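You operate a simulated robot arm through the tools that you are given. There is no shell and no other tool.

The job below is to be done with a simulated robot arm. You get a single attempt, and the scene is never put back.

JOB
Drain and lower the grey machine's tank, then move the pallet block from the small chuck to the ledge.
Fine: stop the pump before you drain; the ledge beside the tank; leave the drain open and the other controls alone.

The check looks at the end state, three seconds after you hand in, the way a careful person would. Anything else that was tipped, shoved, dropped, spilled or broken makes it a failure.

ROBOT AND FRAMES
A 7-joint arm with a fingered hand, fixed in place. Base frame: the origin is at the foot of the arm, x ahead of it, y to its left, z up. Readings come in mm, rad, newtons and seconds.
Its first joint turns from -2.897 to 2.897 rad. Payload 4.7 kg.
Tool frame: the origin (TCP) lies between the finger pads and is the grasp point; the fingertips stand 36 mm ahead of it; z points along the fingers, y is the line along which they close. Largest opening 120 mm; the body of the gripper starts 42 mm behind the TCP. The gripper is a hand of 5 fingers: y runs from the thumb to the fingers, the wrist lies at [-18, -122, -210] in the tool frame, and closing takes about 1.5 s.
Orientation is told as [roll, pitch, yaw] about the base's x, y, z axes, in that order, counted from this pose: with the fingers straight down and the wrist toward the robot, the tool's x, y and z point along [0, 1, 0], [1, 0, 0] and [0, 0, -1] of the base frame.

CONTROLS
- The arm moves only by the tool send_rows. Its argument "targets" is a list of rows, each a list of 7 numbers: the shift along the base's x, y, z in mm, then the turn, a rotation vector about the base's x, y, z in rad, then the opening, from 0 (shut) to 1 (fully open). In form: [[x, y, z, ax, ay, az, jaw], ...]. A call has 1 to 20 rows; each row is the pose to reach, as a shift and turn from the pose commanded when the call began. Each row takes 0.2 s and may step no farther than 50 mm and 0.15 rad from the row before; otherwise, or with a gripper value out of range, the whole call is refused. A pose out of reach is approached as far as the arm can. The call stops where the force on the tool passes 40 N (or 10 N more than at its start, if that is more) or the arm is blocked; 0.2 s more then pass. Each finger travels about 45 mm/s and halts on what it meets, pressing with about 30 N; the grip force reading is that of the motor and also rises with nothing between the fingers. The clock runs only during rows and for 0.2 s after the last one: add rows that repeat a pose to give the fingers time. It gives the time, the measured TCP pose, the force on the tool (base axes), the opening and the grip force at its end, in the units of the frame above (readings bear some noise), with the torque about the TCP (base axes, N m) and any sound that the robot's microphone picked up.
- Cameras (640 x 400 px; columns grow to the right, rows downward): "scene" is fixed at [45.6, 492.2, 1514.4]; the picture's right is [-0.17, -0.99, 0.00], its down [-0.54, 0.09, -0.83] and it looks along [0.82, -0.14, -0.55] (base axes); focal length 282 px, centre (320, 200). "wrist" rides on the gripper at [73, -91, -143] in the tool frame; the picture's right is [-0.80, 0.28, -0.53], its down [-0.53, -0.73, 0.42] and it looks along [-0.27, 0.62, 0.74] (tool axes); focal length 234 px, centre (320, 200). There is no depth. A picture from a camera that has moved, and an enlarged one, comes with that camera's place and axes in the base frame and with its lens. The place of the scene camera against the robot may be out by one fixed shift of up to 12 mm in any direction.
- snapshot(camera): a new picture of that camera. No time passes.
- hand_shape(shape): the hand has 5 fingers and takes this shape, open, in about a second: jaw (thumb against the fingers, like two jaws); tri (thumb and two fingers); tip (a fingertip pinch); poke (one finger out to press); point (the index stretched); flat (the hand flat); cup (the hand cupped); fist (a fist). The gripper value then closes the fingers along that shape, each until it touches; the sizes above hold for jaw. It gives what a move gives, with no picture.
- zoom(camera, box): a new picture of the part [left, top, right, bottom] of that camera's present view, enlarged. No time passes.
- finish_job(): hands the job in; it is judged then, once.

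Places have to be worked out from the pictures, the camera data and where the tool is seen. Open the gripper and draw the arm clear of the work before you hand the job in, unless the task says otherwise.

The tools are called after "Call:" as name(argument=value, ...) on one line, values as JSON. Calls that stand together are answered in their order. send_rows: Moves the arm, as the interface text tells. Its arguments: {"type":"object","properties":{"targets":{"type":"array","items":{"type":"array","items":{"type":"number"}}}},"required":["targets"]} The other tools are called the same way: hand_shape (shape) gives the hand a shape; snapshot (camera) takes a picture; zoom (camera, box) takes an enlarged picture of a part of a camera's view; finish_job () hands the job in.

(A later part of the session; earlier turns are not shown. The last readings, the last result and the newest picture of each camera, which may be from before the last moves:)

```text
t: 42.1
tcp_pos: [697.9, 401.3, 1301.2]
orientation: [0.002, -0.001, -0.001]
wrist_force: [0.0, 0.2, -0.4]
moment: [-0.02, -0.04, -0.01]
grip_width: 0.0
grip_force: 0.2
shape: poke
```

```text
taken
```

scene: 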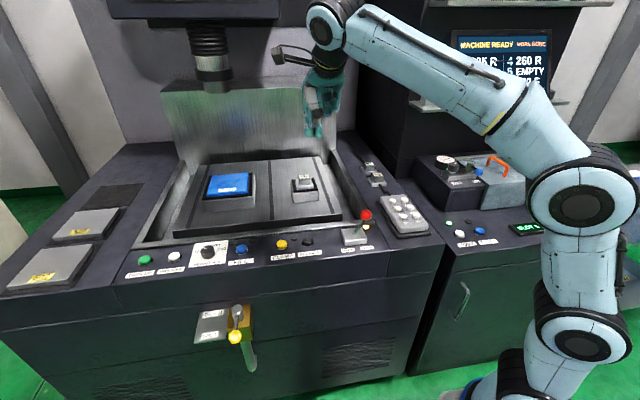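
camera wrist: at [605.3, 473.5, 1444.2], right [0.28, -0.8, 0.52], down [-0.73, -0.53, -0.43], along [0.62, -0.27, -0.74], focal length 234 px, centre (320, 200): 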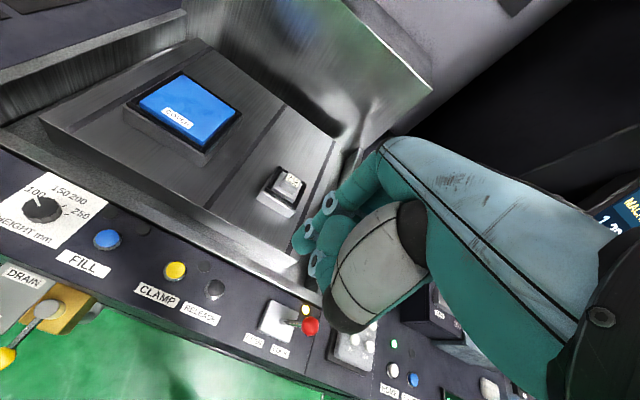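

The tank is fully lowered with its rim at panel level, and the table stands clear. I'll zoom in on the small chuck, the lever, and the ledge.

Call:
zoom(camera="wrist", box=[240, 140, 340, 240])

Call:
zoom(camera="scene", box=[265, 150, 345, 210])

Call:
zoom(camera="scene", box=[320, 120, 420, 220])

Call:
zoom(camera="wrist", box=[120, 230, 360, 390])

Call:
zoom(camera="scene", box=[320, 190, 400, 260])

```text
4.00 times, centred on (290, 190) of wrist
camera zoom: at [605.3, 473.5, 1444.2], right [0.28, -0.8, 0.52], down [-0.73, -0.53, -0.43], along [0.62, -0.27, -0.74], focal length 937 px, centre (440, 240)
```

zoom: 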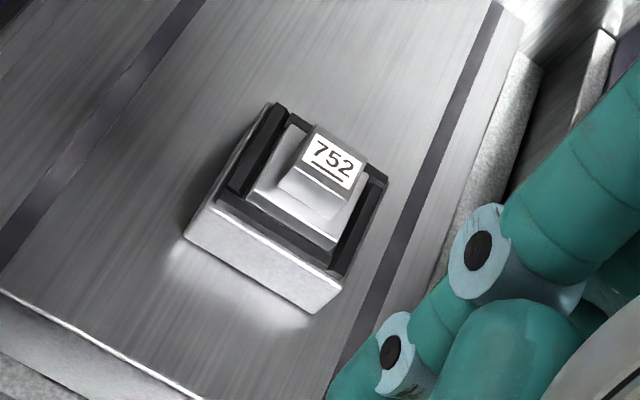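

```text
6.67 times, centred on (305, 180) of scene
camera zoom: at [45.6, 492.2, 1514.4], right [-0.17, -0.99, 0.0], down [-0.54, 0.09, -0.83], along [0.82, -0.14, -0.55], focal length 1883 px, centre (420, 333)
```

zoom: 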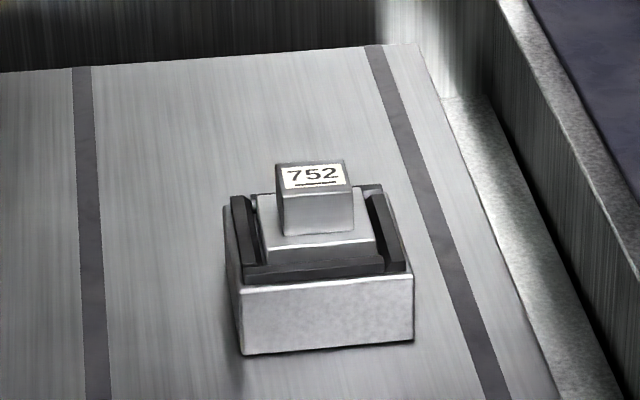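

```text
4.00 times, centred on (370, 170) of scene
camera zoom: at [45.6, 492.2, 1514.4], right [-0.17, -0.99, 0.0], down [-0.54, 0.09, -0.83], along [0.82, -0.14, -0.55], focal length 1130 px, centre (120, 320)
```

zoom: 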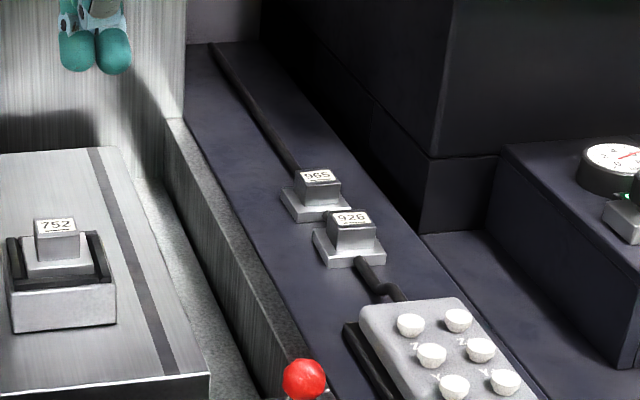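

```text
2.50 times, centred on (240, 310) of wrist
camera zoom: at [605.3, 473.5, 1444.2], right [0.28, -0.8, 0.52], down [-0.73, -0.53, -0.43], along [0.62, -0.27, -0.74], focal length 585 px, centre (520, -75)
```

zoom: 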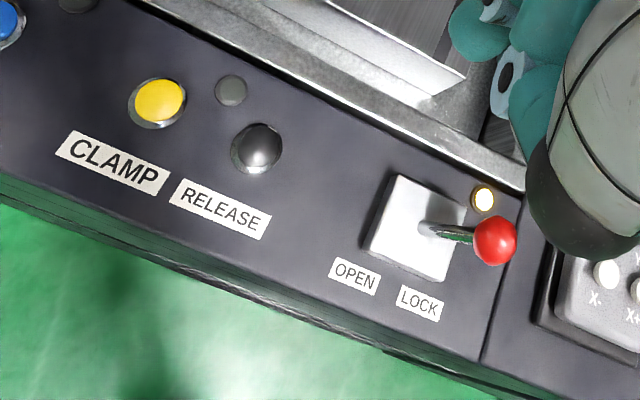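

```text
5.71 times, centred on (360, 225) of scene
camera zoom: at [45.6, 492.2, 1514.4], right [-0.17, -0.99, 0.0], down [-0.54, 0.09, -0.83], along [0.82, -0.14, -0.55], focal length 1614 px, centre (91, 57)
```

zoom: 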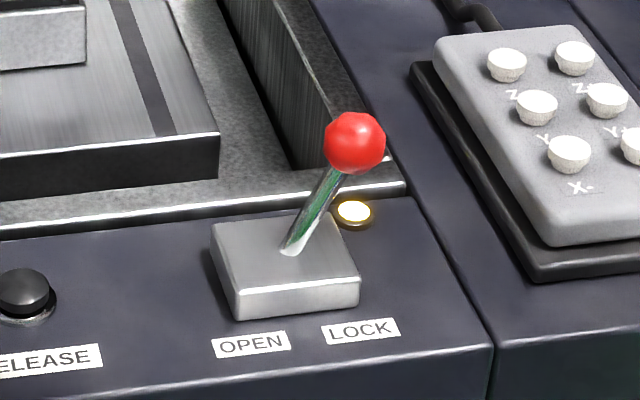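

The LOCK lamp is lit on the lever at right, and block 752 sits between the chuck jaws. I estimate the lever knob at (700, 239, 1004) and the block near (990, 391). I'll move right at height to view the ledge and chuck with the wrist camera.

Call:
send_rows(targets=[[12, -43, -5, 0, 0, 0, 1], [24, -86, -10, 0, 0, 0, 1], [36, -129, -20, 0, 0, 0, 1], [48, -172, -30, 0, 0, 0, 1], [60, -215, -40, 0, 0, 0, 1], [72, -258, -50, 0, 0, 0, 1], [82, -300, -60, 0, 0, 0, 1], [92, -341, -70, 0, 0, 0, 1]])

Call:
snapshot(camera="wrist")

Call:
snapshot(camera="scene")

```text
t: 43.9
tcp_pos: [787.7, 62.7, 1227.2]
orientation: [0.0, 0.0, 0.001]
wrist_force: [0.6, 0.5, 0.7]
moment: [-0.02, -0.04, -0.01]
grip_width: 0.2
grip_force: 0.1
shape: poke
```

```text
taken
camera wrist: at [695.2, 133.9, 1371.8], right [0.28, -0.8, 0.52], down [-0.73, -0.53, -0.43], along [0.62, -0.26, -0.74], focal length 234 px, centre (320, 200)
```

wrist: 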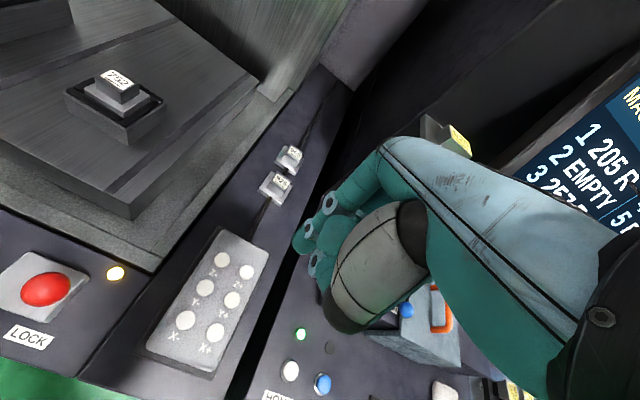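

```text
taken
```

scene: 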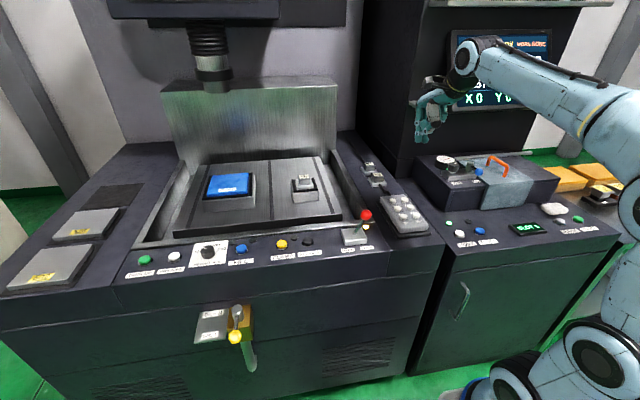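

Now the ledge and the chuck are both visible from this side, so I'll enlarge these areas for measurements.

Call:
zoom(camera="wrist", box=[50, 50, 190, 160])

Call:
zoom(camera="wrist", box=[190, 60, 350, 260])

Call:
zoom(camera="scene", box=[340, 150, 440, 240])

```text
3.64 times, centred on (120, 105) of wrist
camera zoom: at [695.2, 133.9, 1371.8], right [0.28, -0.8, 0.52], down [-0.73, -0.53, -0.43], along [0.62, -0.26, -0.74], focal length 852 px, centre (1047, 546)
```

zoom: 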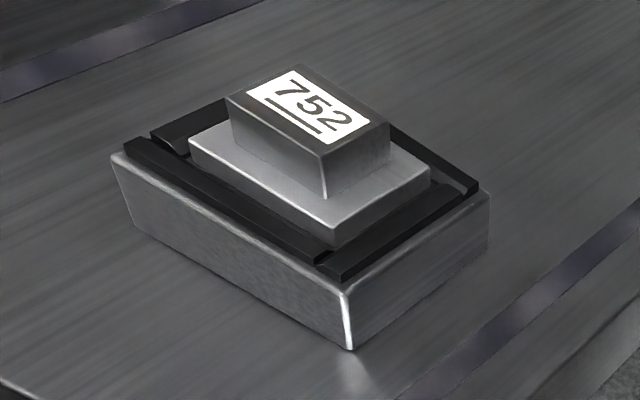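

```text
2.00 times, centred on (270, 160) of wrist
camera zoom: at [695.2, 133.9, 1371.8], right [0.28, -0.8, 0.52], down [-0.73, -0.53, -0.43], along [0.62, -0.26, -0.74], focal length 468 px, centre (420, 280)
```

zoom: 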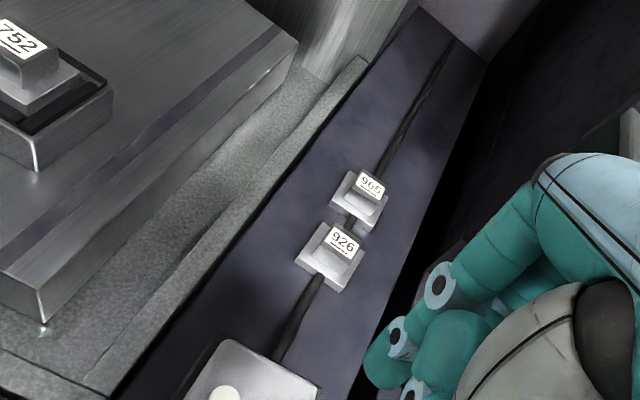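

```text
4.44 times, centred on (390, 195) of scene
camera zoom: at [45.6, 492.2, 1514.4], right [-0.17, -0.99, 0.0], down [-0.54, 0.09, -0.83], along [0.82, -0.14, -0.55], focal length 1256 px, centre (9, 222)
```

zoom: 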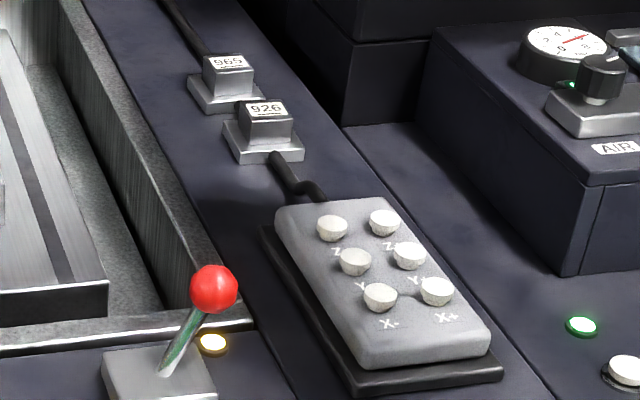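

The wrist views give the block's top face at x 959–996, y 374–413, z ≈ 1005, on a 58 mm base with its top at about z 979. The ledge has a free patch around (930, 140) between the pendant, block 926, the cable, and the tank edge. I'll set the tri shape and swing to yaw 90°, so the fingers can close along y and lean back toward the robot.

Call:
hand_shape(shape="tri")

Call:
send_rows(targets=[[-3, 26, 5, 0, 0, 0.143, 1], [-6, 52, 10, 0, 0, 0.286, 1], [-9, 78, 10, 0, 0, 0.428, 1], [-12, 104, 10, 0, 0, 0.571, 1], [-15, 130, 10, 0, 0, 0.714, 1], [-18, 156, 10, 0, 0, 0.857, 1], [-21, 182, 10, 0, 0, 1.0, 1], [-24, 208, 10, 0, 0, 1.142, 1], [-26, 234, 10, 0, 0, 1.285, 1], [-28, 260, 10, 0, 0, 1.428, 1], [-28, 290, 10, 0, 0, 1.571, 1]])

Call:
send_rows(targets=[[5, 6, -10, 0, -0.131, 0, 1], [10, 12, -20, 0, -0.262, 0, 1], [15, 18, -30, 0, -0.393, 0, 1], [20, 24, -40, 0, -0.524, 0, 1], [25, 30, -50, 0, -0.654, 0, 1], [30, 36, -60, 0, -0.785, 0, 1]])

Call:
snapshot(camera="wrist")

Call:
snapshot(camera="scene")

```text
t: 44.8
tcp_pos: [787.1, 62.2, 1228.9]
orientation: [0.0, -0.001, 0.001]
wrist_force: [1.2, -0.1, -0.1]
moment: [0.0, -0.03, 0.02]
grip_width: 119.9
grip_force: 0.1
shape: tri
```

```text
t: 47.2
tcp_pos: [760.7, 348.8, 1238.5]
orientation: [0.0, 0.001, 1.573]
wrist_force: [-0.6, -1.3, 0.8]
moment: [0.02, -0.08, -0.02]
grip_width: 119.9
grip_force: 0.1
shape: tri
```

```text
t: 48.6
tcp_pos: [792.2, 388.1, 1179.5]
orientation: [-0.788, 0.002, 1.571]
wrist_force: [-0.1, -0.4, -0.3]
moment: [0.0, -0.01, -0.01]
grip_width: 120.0
grip_force: 0.0
shape: tri
```

```text
taken
camera wrist: at [638.3, 295.1, 1229.9], right [0.2, 0.28, 0.94], down [0.68, -0.73, 0.08], along [0.71, 0.62, -0.33], focal length 234 px, centre (320, 200)
```

wrist: 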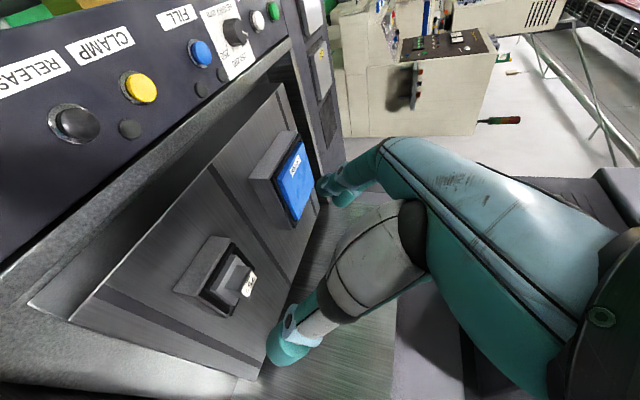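

```text
taken
```

scene: 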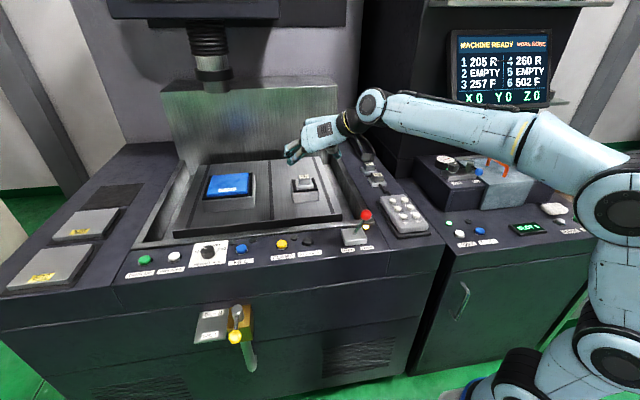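

The block projects exactly where predicted, confirming (977.5, 394, 1005). I'll move to a pre-grasp pose 60 mm back with the hand opened about 70 mm.

Call:
send_rows(targets=[[24, 1, -25, 0, 0, 0, 0.58], [48, 2, -50, 0, 0, 0, 0.58], [72, 4, -75, 0, 0, 0, 0.58], [96, 5, -101, 0, 0, 0, 0.58], [118, 6, -127, 0, 0, 0, 0.58], [118, 6, -127, 0, 0, 0, 0.58]])

Call:
snapshot(camera="wrist")

Call:
zoom(camera="scene", box=[260, 110, 400, 220])

```text
t: 50.0
tcp_pos: [911.1, 392.5, 1052.5]
orientation: [-0.784, 0.001, 1.569]
wrist_force: [-0.5, 0.1, -0.7]
moment: [-0.05, 0.04, 0.04]
grip_width: 69.7
grip_force: 0.1
shape: tri
```

```text
taken
camera wrist: at [757.2, 301.0, 1103.2], right [0.2, 0.28, 0.94], down [0.68, -0.73, 0.08], along [0.71, 0.62, -0.34], focal length 234 px, centre (320, 200)
```

wrist: 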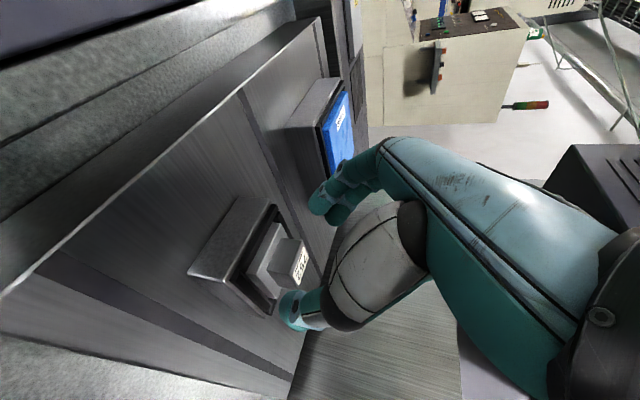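

```text
3.64 times, centred on (330, 165) of scene
camera zoom: at [45.6, 492.2, 1514.4], right [-0.17, -0.99, 0.0], down [-0.54, 0.09, -0.83], along [0.82, -0.14, -0.55], focal length 1027 px, centre (284, 327)
```

zoom: 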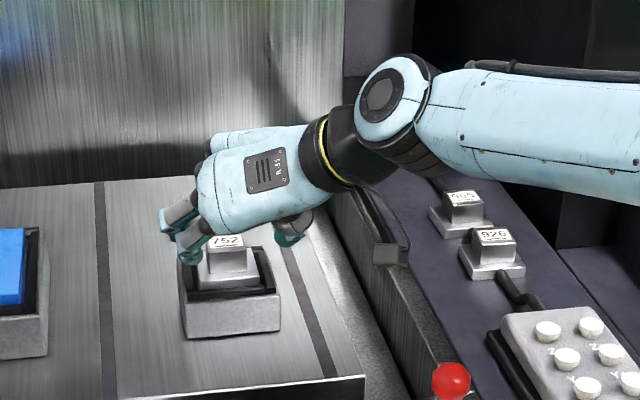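

The pose is reachable, and the hand straddles the block with fingers left and thumb right. I'll advance 40 mm along the tool axis and check.

Call:
send_rows(targets=[[10, 0.5, -10, 0, 0, 0, 0.58], [20, 1, -20, 0, 0, 0, 0.58], [28, 1.5, -28, 0, 0, 0, 0.58]])

Call:
zoom(camera="wrist", box=[220, 160, 400, 350])

Call:
zoom(camera="scene", box=[280, 150, 350, 210])

```text
t: 50.8
tcp_pos: [939.2, 393.7, 1024.4]
orientation: [-0.784, 0.001, 1.571]
wrist_force: [-0.4, 0.4, 0.4]
moment: [0.01, 0.0, -0.01]
grip_width: 70.2
grip_force: 0.0
shape: tri
```

```text
2.11 times, centred on (310, 255) of wrist
camera zoom: at [784.9, 302.3, 1074.6], right [0.2, 0.28, 0.94], down [0.68, -0.73, 0.08], along [0.71, 0.62, -0.33], focal length 493 px, centre (341, 84)
```

zoom: 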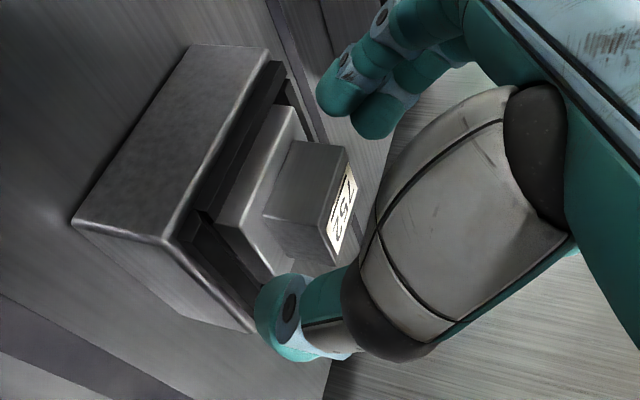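

```text
6.67 times, centred on (315, 180) of scene
camera zoom: at [45.6, 492.2, 1514.4], right [-0.17, -0.99, 0.0], down [-0.54, 0.09, -0.83], along [0.82, -0.14, -0.55], focal length 1883 px, centre (353, 333)
```

zoom: 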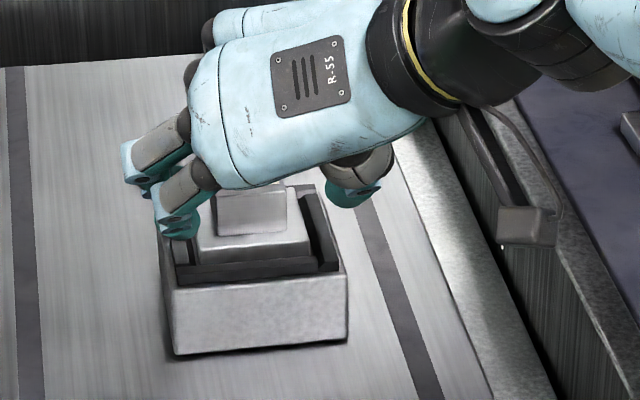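

Alignment looks good on both sides. I'll advance the remaining 17 mm slowly, watching the force.

Call:
send_rows(targets=[[4, 0, -4, 0, 0, 0, 0.58], [8, 0, -8, 0, 0, 0, 0.58], [12, 0, -12, 0, 0, 0, 0.58], [13, 0, -14, 0, 0, 0, 0.58]])

Call:
zoom(camera="wrist", box=[220, 160, 400, 350])

Call:
zoom(camera="scene", box=[280, 150, 350, 210])

```text
t: 51.8
tcp_pos: [950.8, 395.2, 1008.4]
orientation: [-0.783, 0.002, 1.57]
wrist_force: [0.1, 0.4, -0.5]
moment: [-0.01, -0.03, 0.02]
grip_width: 70.1
grip_force: 0.0
shape: tri
```

```text
2.11 times, centred on (310, 255) of wrist
camera zoom: at [796.8, 302.9, 1059.9], right [0.2, 0.28, 0.94], down [0.68, -0.73, 0.08], along [0.71, 0.62, -0.34], focal length 493 px, centre (341, 84)
```

zoom: 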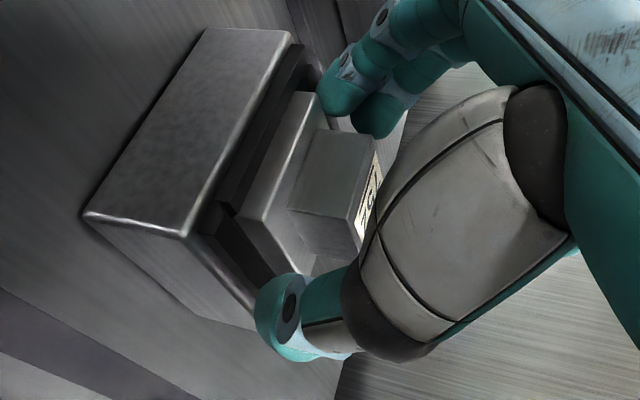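

```text
6.67 times, centred on (315, 180) of scene
camera zoom: at [45.6, 492.2, 1514.4], right [-0.17, -0.99, 0.0], down [-0.54, 0.09, -0.83], along [0.82, -0.14, -0.55], focal length 1883 px, centre (353, 333)
```

zoom: 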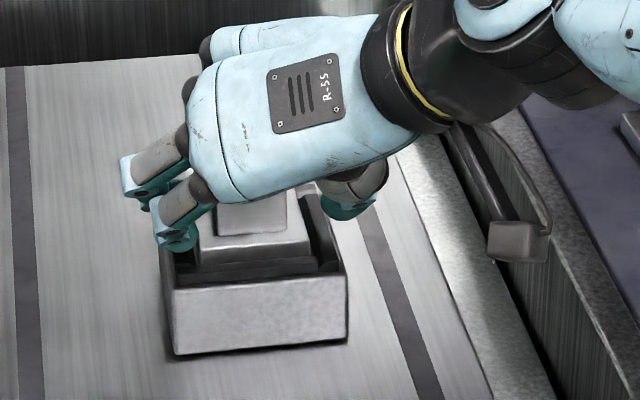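

No contact yet and the block is centred between thumb and fingers. I'll close gently on it.

Call:
send_rows(targets=[[0, 0, 0, 0, 0, 0, 0.45], [0, 0, 0, 0, 0, 0, 0.35], [0, 0, 0, 0, 0, 0, 0.25], [0, 0, 0, 0, 0, 0, 0.15], [0, 0, 0, 0, 0, 0, 0.15]])

Call:
zoom(camera="wrist", box=[220, 160, 400, 350])

Call:
zoom(camera="scene", box=[280, 150, 350, 210])

```text
t: 53.0
tcp_pos: [950.8, 395.3, 1009.5]
orientation: [-0.784, 0.002, 1.571]
wrist_force: [-0.7, 1.7, 3.0]
moment: [0.27, 0.03, 0.13]
grip_width: 40.2
grip_force: 29.7
shape: tri
```

```text
2.11 times, centred on (310, 255) of wrist
camera zoom: at [796.8, 302.7, 1060.3], right [0.2, 0.28, 0.94], down [0.68, -0.73, 0.08], along [0.71, 0.62, -0.33], focal length 493 px, centre (341, 84)
```

zoom: 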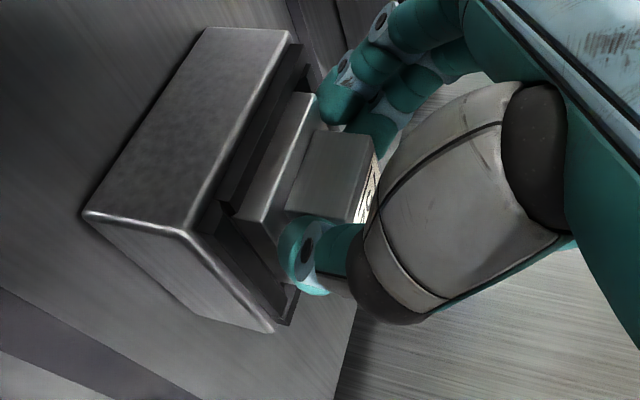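

```text
6.67 times, centred on (315, 180) of scene
camera zoom: at [45.6, 492.2, 1514.4], right [-0.17, -0.99, 0.0], down [-0.54, 0.09, -0.83], along [0.82, -0.14, -0.55], focal length 1883 px, centre (353, 333)
```

zoom: 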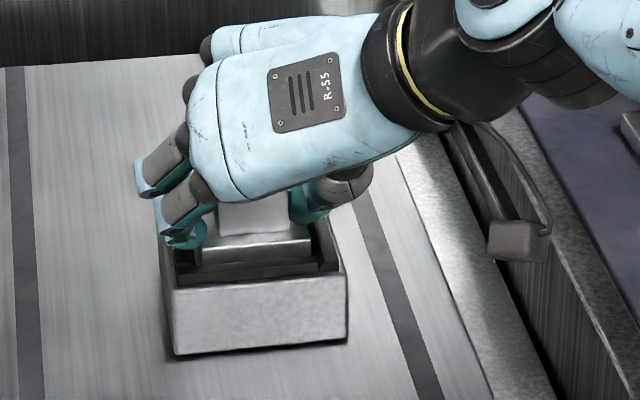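

The block is gripped at 40 mm with 30 N. Now I'll make a very small lift of 1–2 mm to feel whether the chuck holds it.

Call:
send_rows(targets=[[0, 0, 0.7, 0, 0, 0, 0.15], [0, 0, 1.4, 0, 0, 0, 0.15], [0, 0, 2, 0, 0, 0, 0.15]])

Call:
zoom(camera="scene", box=[280, 150, 350, 210])

```text
t: 53.8
tcp_pos: [951.6, 395.9, 1010.5]
orientation: [-0.782, 0.0, 1.571]
wrist_force: [-1.7, -1.2, 0.0]
moment: [0.12, 0.1, 0.05]
grip_width: 38.4
grip_force: 29.8
shape: tri
```

```text
6.67 times, centred on (315, 180) of scene
camera zoom: at [45.6, 492.2, 1514.4], right [-0.17, -0.99, 0.0], down [-0.54, 0.09, -0.83], along [0.82, -0.14, -0.55], focal length 1883 px, centre (353, 333)
```

zoom: 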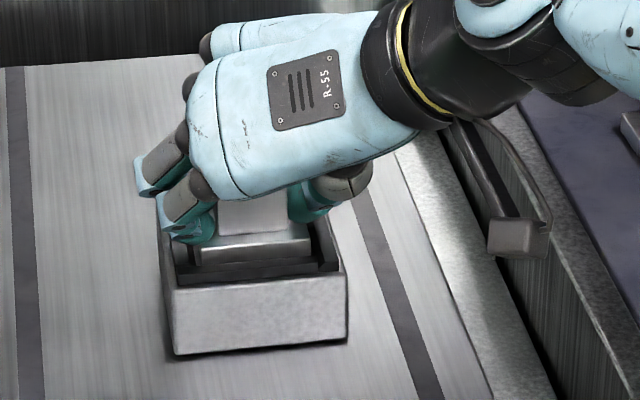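

The force only dropped by about 3 N, which isn't conclusive. I'll lift another 2 mm and compare.

Call:
send_rows(targets=[[0, 0, 1, 0, 0, 0, 0.15], [0, 0, 2, 0, 0, 0, 0.15], [0, 0, 2, 0, 0, 0, 0.15]])

Call:
zoom(camera="scene", box=[280, 150, 350, 210])

Call:
zoom(camera="wrist", box=[220, 160, 400, 350])

```text
t: 54.6
tcp_pos: [950.7, 393.6, 1012.9]
orientation: [-0.781, 0.0, 1.57]
wrist_force: [2.5, -0.8, -3.3]
moment: [-0.07, 0.09, -0.01]
grip_width: 38.3
grip_force: 29.6
shape: tri
```

```text
6.67 times, centred on (315, 180) of scene
camera zoom: at [45.6, 492.2, 1514.4], right [-0.17, -0.99, 0.0], down [-0.54, 0.09, -0.83], along [0.82, -0.14, -0.55], focal length 1883 px, centre (353, 333)
```

zoom: 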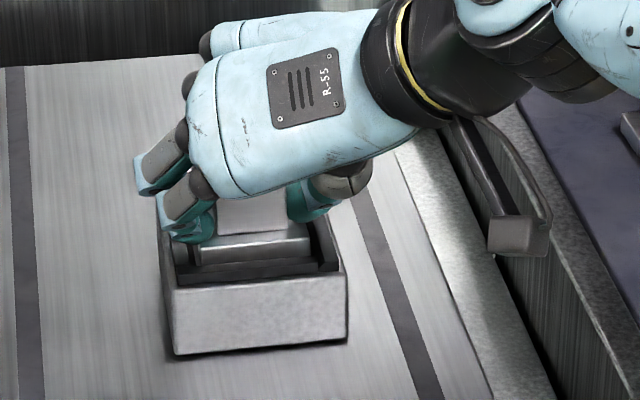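

```text
2.11 times, centred on (310, 255) of wrist
camera zoom: at [797.0, 302.9, 1062.8], right [0.2, 0.28, 0.94], down [0.68, -0.73, 0.08], along [0.71, 0.62, -0.34], focal length 493 px, centre (341, 84)
```

zoom: 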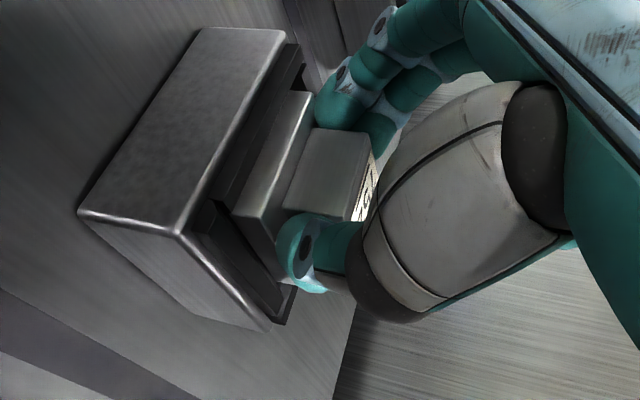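

The block hasn't clearly moved relative to the chuck, and about 6 N of change could simply be its weight being taken up. I'll lift a further 4 mm and compare forces and images.

Call:
send_rows(targets=[[0, 0, 1.5, 0, 0, 0, 0.15], [0, 0, 3, 0, 0, 0, 0.15], [0, 0, 4, 0, 0, 0, 0.15], [0, 0, 4, 0, 0, 0, 0.15]])

Call:
zoom(camera="scene", box=[280, 150, 350, 210])

Call:
zoom(camera="wrist", box=[220, 160, 400, 350])

```text
t: 55.6
tcp_pos: [950.1, 395.8, 1016.8]
orientation: [-0.781, 0.0, 1.571]
wrist_force: [2.9, -1.7, -15.0]
moment: [-0.17, 0.24, -0.04]
grip_width: 37.7
grip_force: 30.2
shape: tri
```

```text
6.67 times, centred on (315, 180) of scene
camera zoom: at [45.6, 492.2, 1514.4], right [-0.17, -0.99, 0.0], down [-0.54, 0.09, -0.83], along [0.82, -0.14, -0.55], focal length 1883 px, centre (353, 333)
```

zoom: 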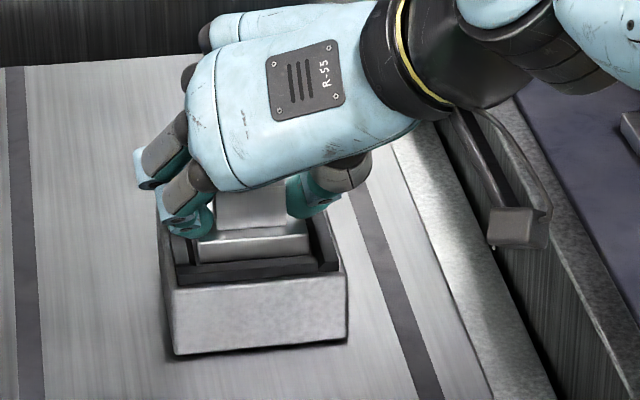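

```text
2.11 times, centred on (310, 255) of wrist
camera zoom: at [797.0, 303.1, 1067.1], right [0.2, 0.28, 0.94], down [0.68, -0.73, 0.08], along [0.71, 0.62, -0.34], focal length 493 px, centre (341, 84)
```

zoom: 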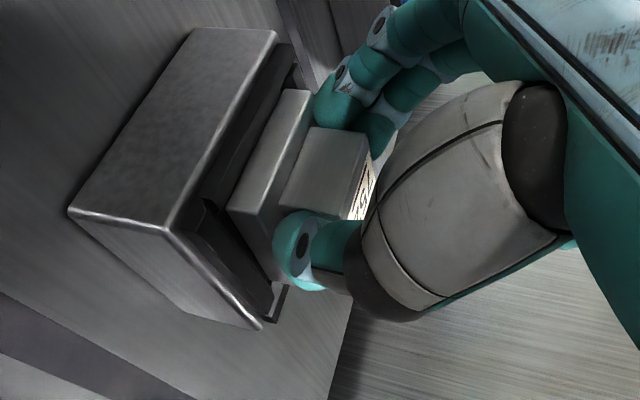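

Force is now −15 N. I need a finer picture to see whether the pallet base has actually risen out of the chuck.

Call:
zoom(camera="scene", box=[294, 172, 334, 204])

Call:
zoom(camera="wrist", box=[250, 190, 350, 290])

```text
12.50 times, centred on (314, 188) of scene
camera zoom: at [45.6, 492.2, 1514.4], right [-0.17, -0.99, 0.0], down [-0.54, 0.09, -0.83], along [0.82, -0.14, -0.55], focal length 3531 px, centre (395, 350)
```

zoom: 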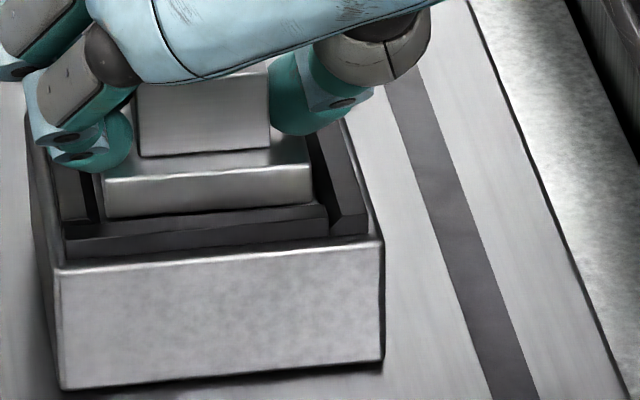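

```text
4.00 times, centred on (300, 240) of wrist
camera zoom: at [797.0, 303.1, 1067.1], right [0.2, 0.28, 0.94], down [0.68, -0.73, 0.08], along [0.71, 0.62, -0.34], focal length 937 px, centre (400, 40)
```

zoom: 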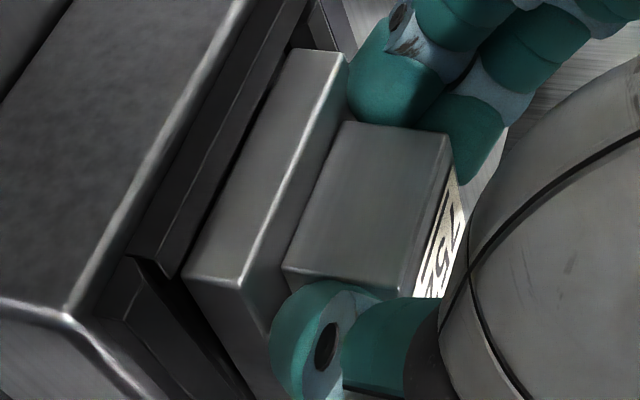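

The visible base height hasn't changed obviously, and the force rises like a spring, which suggests the chuck is holding it. I'll lower back to the original height and take the same picture for comparison.

Call:
send_rows(targets=[[0, 0, -2, 0, 0, 0, 0.15], [0, 0, -4, 0, 0, 0, 0.15], [0, 0, -6, 0, 0, 0, 0.15], [0, 0, -7, 0, 0, 0, 0.15]])

Call:
zoom(camera="scene", box=[294, 172, 334, 204])

Call:
zoom(camera="wrist", box=[250, 190, 350, 290])

```text
t: 56.6
tcp_pos: [949.5, 395.3, 1012.2]
orientation: [-0.786, 0.0, 1.57]
wrist_force: [-3.4, 1.2, 8.7]
moment: [0.13, -0.05, 0.0]
grip_width: 38.4
grip_force: 29.9
shape: tri
```

```text
12.50 times, centred on (314, 188) of scene
camera zoom: at [45.6, 492.2, 1514.4], right [-0.17, -0.99, 0.0], down [-0.54, 0.09, -0.83], along [0.82, -0.14, -0.55], focal length 3531 px, centre (395, 350)
```

zoom: 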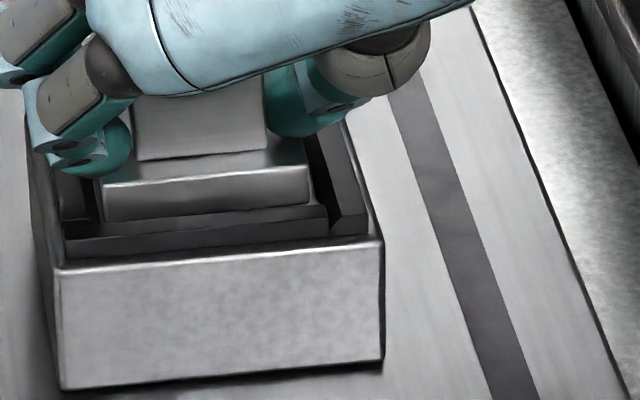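

```text
4.00 times, centred on (300, 240) of wrist
camera zoom: at [796.3, 303.1, 1063.1], right [0.19, 0.28, 0.94], down [0.68, -0.73, 0.08], along [0.71, 0.62, -0.33], focal length 937 px, centre (400, 40)
```

zoom: 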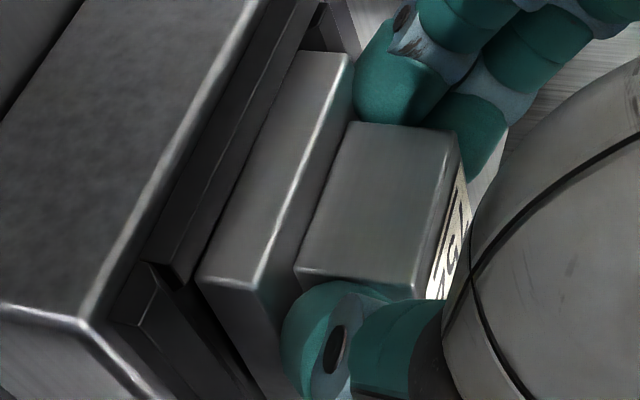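

Lifted versus lowered, the pallet moved under 2 mm while the hand moved about 5 mm and the force climbed to 15 N. So the chuck is holding the block, which matches the lit LOCK lamp, and the lever has to go to OPEN. I'll release the block and back away.

Call:
send_rows(targets=[[0, 0, 0, 0, 0, 0, 0.4], [0, 0, 0, 0, 0, 0, 0.58], [0, 0, 0, 0, 0, 0, 0.58], [-12, 0, 12, 0, 0, 0, 0.58], [-28, 0, 28, 0, 0, 0, 0.58], [-50, 0, 55, 0, 0, 0, 0.58], [-75, -10, 90, 0, 0, 0, 0.58], [-105, -20, 120, 0, 0, 0, 0.58], [-135, -30, 150, 0, 0, 0, 0.58], [-165, -40, 180, 0, 0, 0, 0.58]])

Call:
snapshot(camera="scene")

Call:
zoom(camera="scene", box=[265, 150, 345, 210])

```text
t: 58.8
tcp_pos: [787.9, 352.6, 1188.4]
orientation: [-0.782, 0.001, 1.571]
wrist_force: [1.8, 0.5, -0.7]
moment: [0.01, -0.01, 0.0]
grip_width: 69.4
grip_force: 0.1
shape: tri
```

```text
taken
```

scene: 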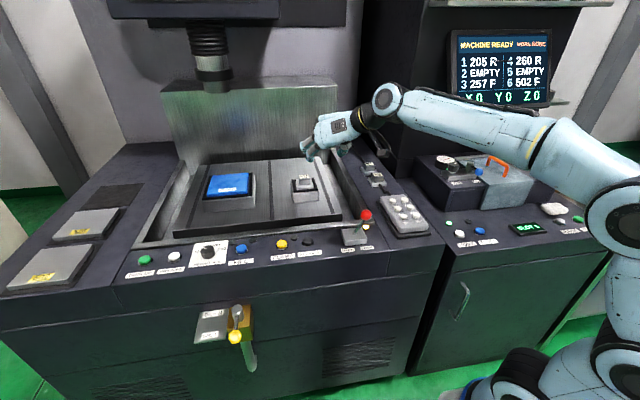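

```text
6.67 times, centred on (305, 180) of scene
camera zoom: at [45.6, 492.2, 1514.4], right [-0.17, -0.99, 0.0], down [-0.54, 0.09, -0.83], along [0.82, -0.14, -0.55], focal length 1883 px, centre (420, 333)
```

zoom: 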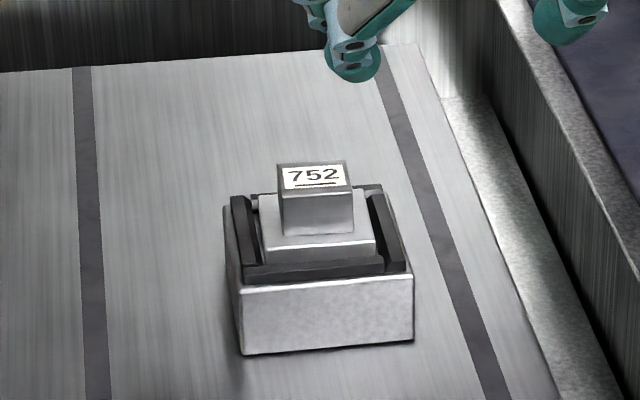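

The block is back exactly as it was. Next is the lever, with its knob near (699, 242, 1005). I'll move to a pre-grasp pose above and behind it with the hand open to 70 mm.

Call:
send_rows(targets=[[-30, -10, 0, 0, 0, 0, 0.58], [-60, -30, -10, 0, 0, 0, 0.58], [-90, -50, -30, 0, 0, 0, 0.58], [-115, -70, -55, 0, 0, 0, 0.58], [-140, -92, -85, 0, 0, 0, 0.58], [-162, -112, -122, 0, 0, 0, 0.58]])

Call:
snapshot(camera="wrist")

Call:
snapshot(camera="scene")

```text
t: 60.2
tcp_pos: [625.2, 240.6, 1069.7]
orientation: [-0.784, 0.002, 1.571]
wrist_force: [-0.2, 0.9, -0.8]
moment: [-0.02, 0.01, -0.01]
grip_width: 68.9
grip_force: 0.1
shape: tri
```

```text
taken
camera wrist: at [470.9, 149.5, 1120.2], right [0.2, 0.28, 0.94], down [0.68, -0.73, 0.08], along [0.71, 0.62, -0.34], focal length 234 px, centre (320, 200)
```

wrist: 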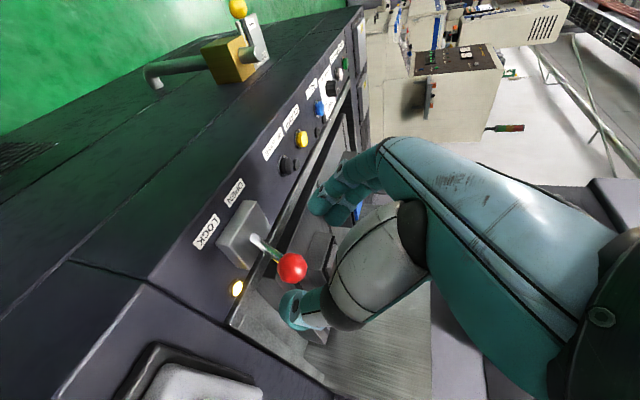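

```text
taken
```

scene: 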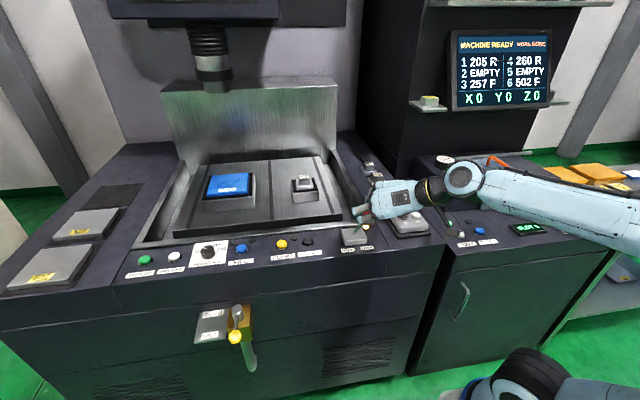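

The knob refines to (698, 245, 1011). I'll advance so it sits between thumb and fingers.

Call:
send_rows(targets=[[13, 1.5, -12, 0, 0, 0, 0.55], [26, 3, -24, 0, 0, 0, 0.52], [38, 4, -36, 0, 0, 0, 0.5], [48, 4.4, -46, 0, 0, 0, 0.5]])

Call:
zoom(camera="wrist", box=[220, 160, 400, 350])

Call:
zoom(camera="scene", box=[320, 170, 420, 260])

```text
t: 61.2
tcp_pos: [672.0, 246.1, 1024.2]
orientation: [-0.784, 0.0, 1.571]
wrist_force: [0.1, -0.4, 0.1]
moment: [0.03, 0.0, -0.01]
grip_width: 60.3
grip_force: 0.1
shape: tri
```

```text
2.11 times, centred on (310, 255) of wrist
camera zoom: at [518.1, 155.6, 1075.0], right [0.2, 0.28, 0.94], down [0.68, -0.73, 0.08], along [0.71, 0.62, -0.33], focal length 493 px, centre (341, 84)
```

zoom: 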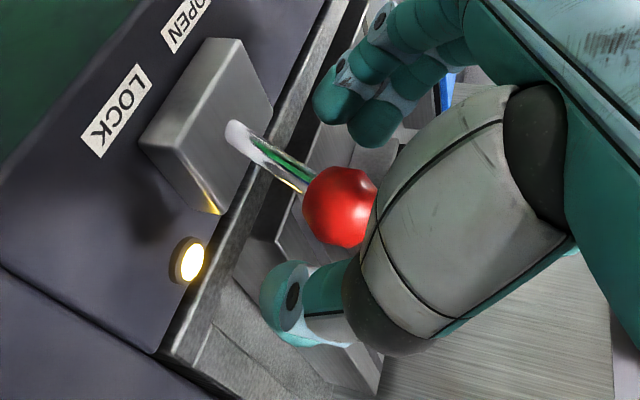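

```text
4.44 times, centred on (370, 215) of scene
camera zoom: at [45.6, 492.2, 1514.4], right [-0.17, -0.99, 0.0], down [-0.54, 0.09, -0.83], along [0.82, -0.14, -0.55], focal length 1256 px, centre (98, 133)
```

zoom: 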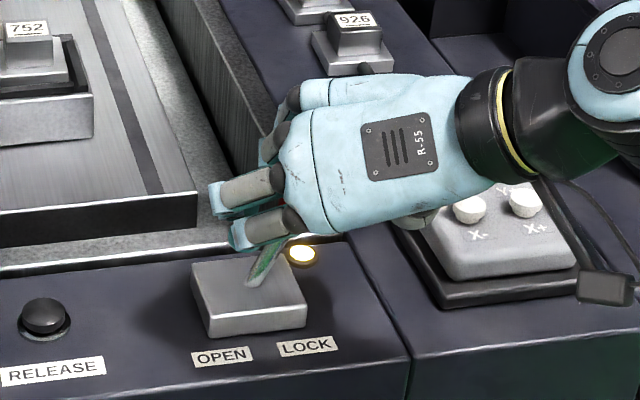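

The knob is centred in the grip and the wrist clears the pendant. I'll close on the knob, then move it left toward OPEN.

Call:
send_rows(targets=[[0, 0, 0, 0, 0, 0, 0.35], [0, 0, 0, 0, 0, 0, 0.2], [0, 0, 0, 0, 0, 0, 0.1], [0, 0, 0, 0, 0, 0, 0.1]])

Call:
send_rows(targets=[[0, 6, 1.5, 0, 0, 0, 0.1], [0, 12, 3, 0, 0, 0, 0.1], [0, 18, 4, 0, 0, 0, 0.1], [0, 24, 4.5, 0, 0, 0, 0.1], [0, 30, 5, 0, 0, 0, 0.1]])

Call:
zoom(camera="wrist", box=[220, 160, 400, 350])

Call:
zoom(camera="scene", box=[320, 170, 420, 260])

```text
t: 62.2
tcp_pos: [670.3, 247.8, 1024.5]
orientation: [-0.782, 0.001, 1.57]
wrist_force: [-5.4, -0.9, -1.7]
moment: [-0.09, 0.12, 0.02]
grip_width: 18.1
grip_force: 30.2
shape: tri
```

```text
t: 63.4
tcp_pos: [672.3, 277.5, 1027.5]
orientation: [-0.782, 0.0, 1.572]
wrist_force: [-17.4, -5.8, -6.7]
moment: [-0.49, 0.45, 0.03]
grip_width: 19.0
grip_force: 30.3
shape: tri
```

```text
2.11 times, centred on (310, 255) of wrist
camera zoom: at [518.1, 185.8, 1079.0], right [0.2, 0.28, 0.94], down [0.68, -0.73, 0.07], along [0.71, 0.62, -0.34], focal length 493 px, centre (341, 84)
```

zoom: 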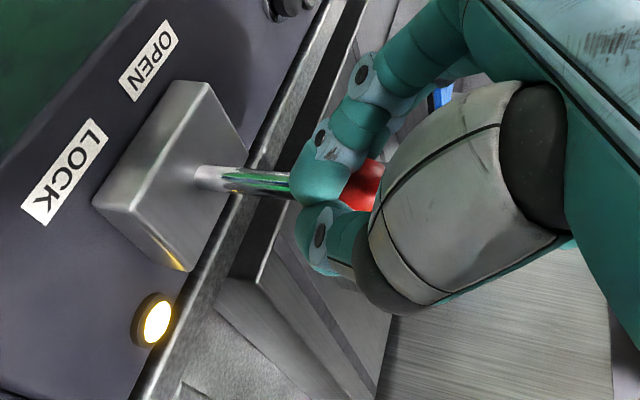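

```text
4.44 times, centred on (370, 215) of scene
camera zoom: at [45.6, 492.2, 1514.4], right [-0.17, -0.99, 0.0], down [-0.54, 0.09, -0.83], along [0.82, -0.14, -0.55], focal length 1256 px, centre (98, 133)
```

zoom: 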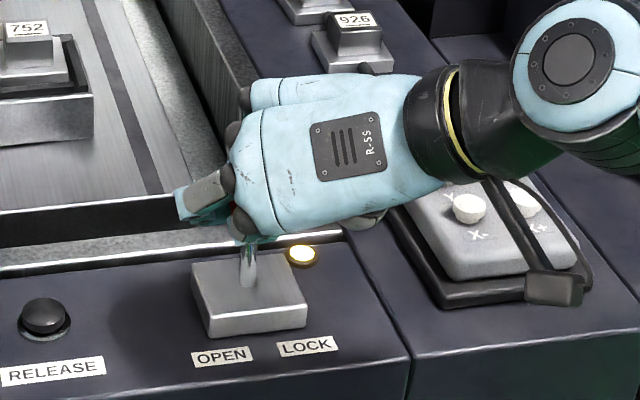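

The lever is moving and now stands about upright. I'll continue another 30 mm toward OPEN.

Call:
send_rows(targets=[[0, 6, -0.5, 0, 0, 0, 0.1], [0, 12, -1, 0, 0, 0, 0.1], [0, 18, -2, 0, 0, 0, 0.1], [0, 24, -3, 0, 0, 0, 0.1], [0, 29, -4, 0, 0, 0, 0.1]])

Call:
zoom(camera="wrist", box=[220, 160, 400, 350])

Call:
zoom(camera="scene", box=[270, 150, 420, 260])

```text
t: 64.6
tcp_pos: [670.8, 304.5, 1025.0]
orientation: [-0.783, 0.001, 1.571]
wrist_force: [-20.5, -15.1, -9.4]
moment: [-0.65, 0.59, -0.22]
grip_width: 18.3
grip_force: 29.9
shape: tri
```

```text
2.11 times, centred on (310, 255) of wrist
camera zoom: at [517.1, 214.2, 1075.3], right [0.2, 0.28, 0.94], down [0.68, -0.73, 0.08], along [0.71, 0.62, -0.34], focal length 493 px, centre (341, 84)
```

zoom: 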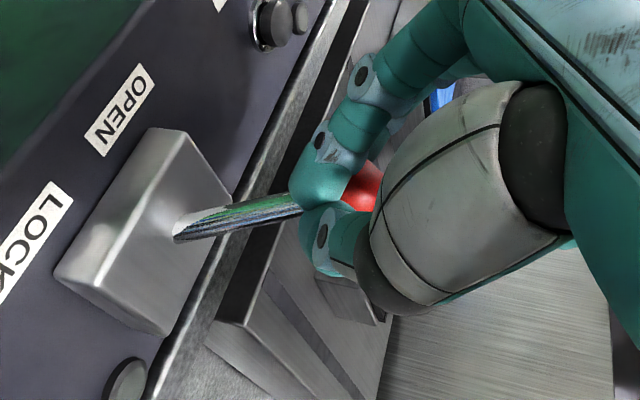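

```text
3.64 times, centred on (345, 205) of scene
camera zoom: at [45.6, 492.2, 1514.4], right [-0.17, -0.99, 0.0], down [-0.54, 0.09, -0.83], along [0.82, -0.14, -0.55], focal length 1027 px, centre (229, 182)
```

zoom: 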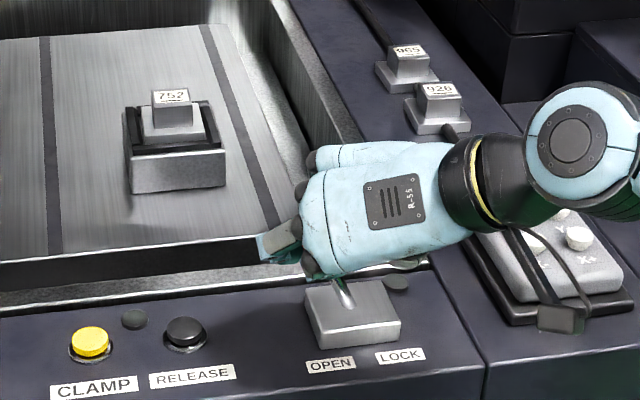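

The LOCK lamp is out and the lever leans to OPEN, with the end stop felt at about 15 N. I'll open the fingers and back away.

Call:
send_rows(targets=[[0, -2, 0, 0, 0, 0, 0.3], [0, -3, 0, 0, 0, 0, 0.5], [0, -3, 0, 0, 0, 0, 0.55], [0, -3, 0, 0, 0, 0, 0.55], [-12, -3, 12, 0, 0, 0, 0.55], [-28, -3, 28, 0, 0, 0, 0.55], [-45, -3, 50, 0, 0, 0, 0.55], [-55, -3, 85, 0, 0, 0, 0.55], [-50, 5, 125, 0, 0, 0, 0.55]])

Call:
snapshot(camera="scene")

Call:
zoom(camera="scene", box=[265, 150, 345, 210])

Call:
zoom(camera="scene", box=[320, 190, 400, 260])

```text
t: 66.6
tcp_pos: [619.8, 310.0, 1149.1]
orientation: [-0.783, 0.002, 1.573]
wrist_force: [0.5, 0.1, 0.0]
moment: [0.03, -0.03, 0.02]
grip_width: 65.5
grip_force: 0.2
shape: tri
```

```text
taken
```

scene: 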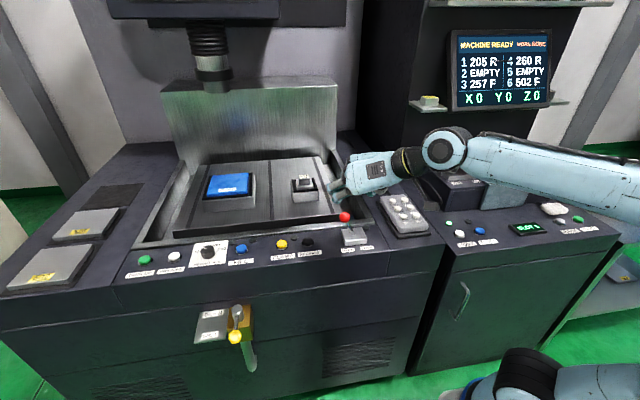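

```text
6.67 times, centred on (305, 180) of scene
camera zoom: at [45.6, 492.2, 1514.4], right [-0.17, -0.99, 0.0], down [-0.54, 0.09, -0.83], along [0.82, -0.14, -0.55], focal length 1883 px, centre (420, 333)
```

zoom: 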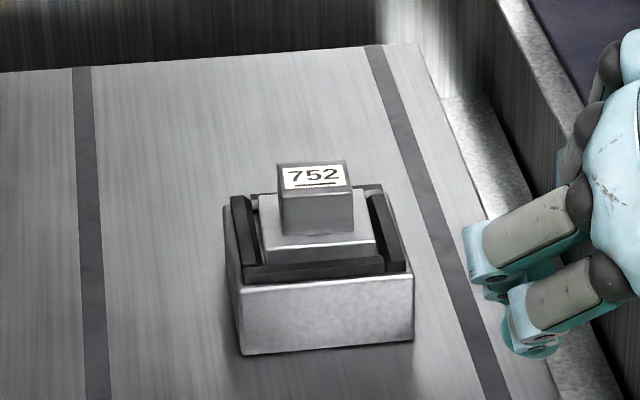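

```text
5.71 times, centred on (360, 225) of scene
camera zoom: at [45.6, 492.2, 1514.4], right [-0.17, -0.99, 0.0], down [-0.54, 0.09, -0.83], along [0.82, -0.14, -0.55], focal length 1614 px, centre (91, 57)
```

zoom: 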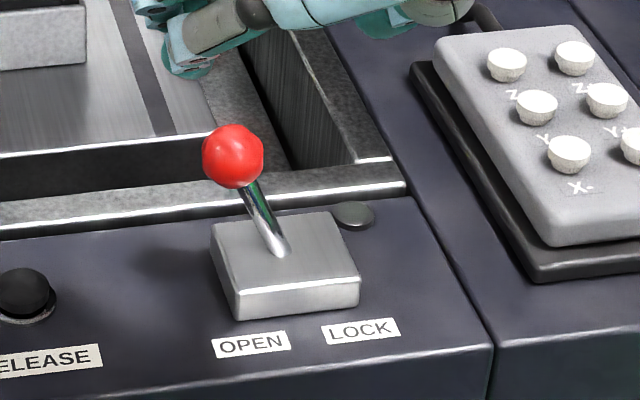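

The lever rests at OPEN with the lamp out. I'll go back to the block using the same pre-grasp pose as before.

Call:
send_rows(targets=[[34, 16, 10, 0, 0, 0, 0.58], [70, 32, 25, 0, 0, 0, 0.58], [104, 48, 30, 0, 0, 0, 0.58], [138, 63, 30, 0, 0, 0, 0.58], [172, 78, 30, 0, 0, 0, 0.58], [196, 80, 5, 0, 0, 0, 0.58], [220, 81, -20, 0, 0, 0, 0.58], [244, 82, -46, 0, 0, 0, 0.58], [268, 83, -72, 0, 0, 0, 0.58], [291, 84, -97, 0, 0, 0, 0.58]])

Call:
zoom(camera="wrist", box=[220, 160, 400, 350])

Call:
zoom(camera="scene", box=[280, 150, 350, 210])

```text
t: 68.8
tcp_pos: [914.2, 395.8, 1053.7]
orientation: [-0.786, 0.0, 1.572]
wrist_force: [0.7, 0.5, 0.9]
moment: [0.03, 0.0, -0.07]
grip_width: 69.2
grip_force: 0.0
shape: tri
```

```text
2.11 times, centred on (310, 255) of wrist
camera zoom: at [760.1, 303.8, 1103.1], right [0.2, 0.28, 0.94], down [0.68, -0.73, 0.08], along [0.71, 0.62, -0.33], focal length 493 px, centre (341, 84)
```

zoom: 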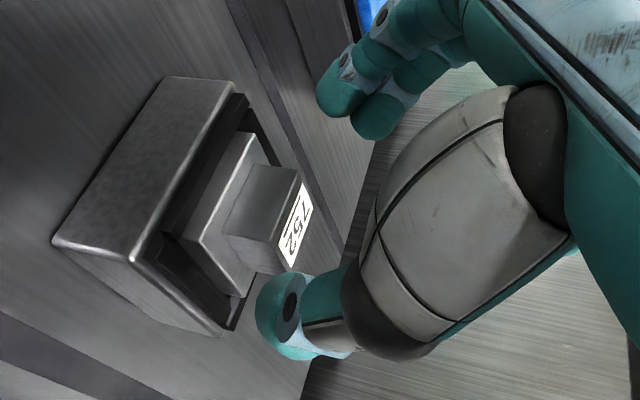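

```text
6.67 times, centred on (315, 180) of scene
camera zoom: at [45.6, 492.2, 1514.4], right [-0.17, -0.99, 0.0], down [-0.54, 0.09, -0.83], along [0.82, -0.14, -0.55], focal length 1883 px, centre (353, 333)
```

zoom: 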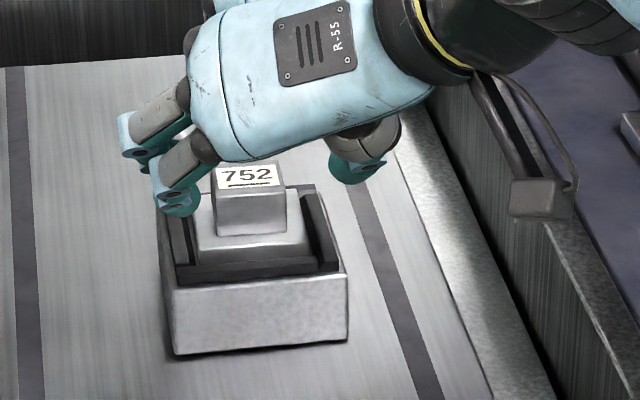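

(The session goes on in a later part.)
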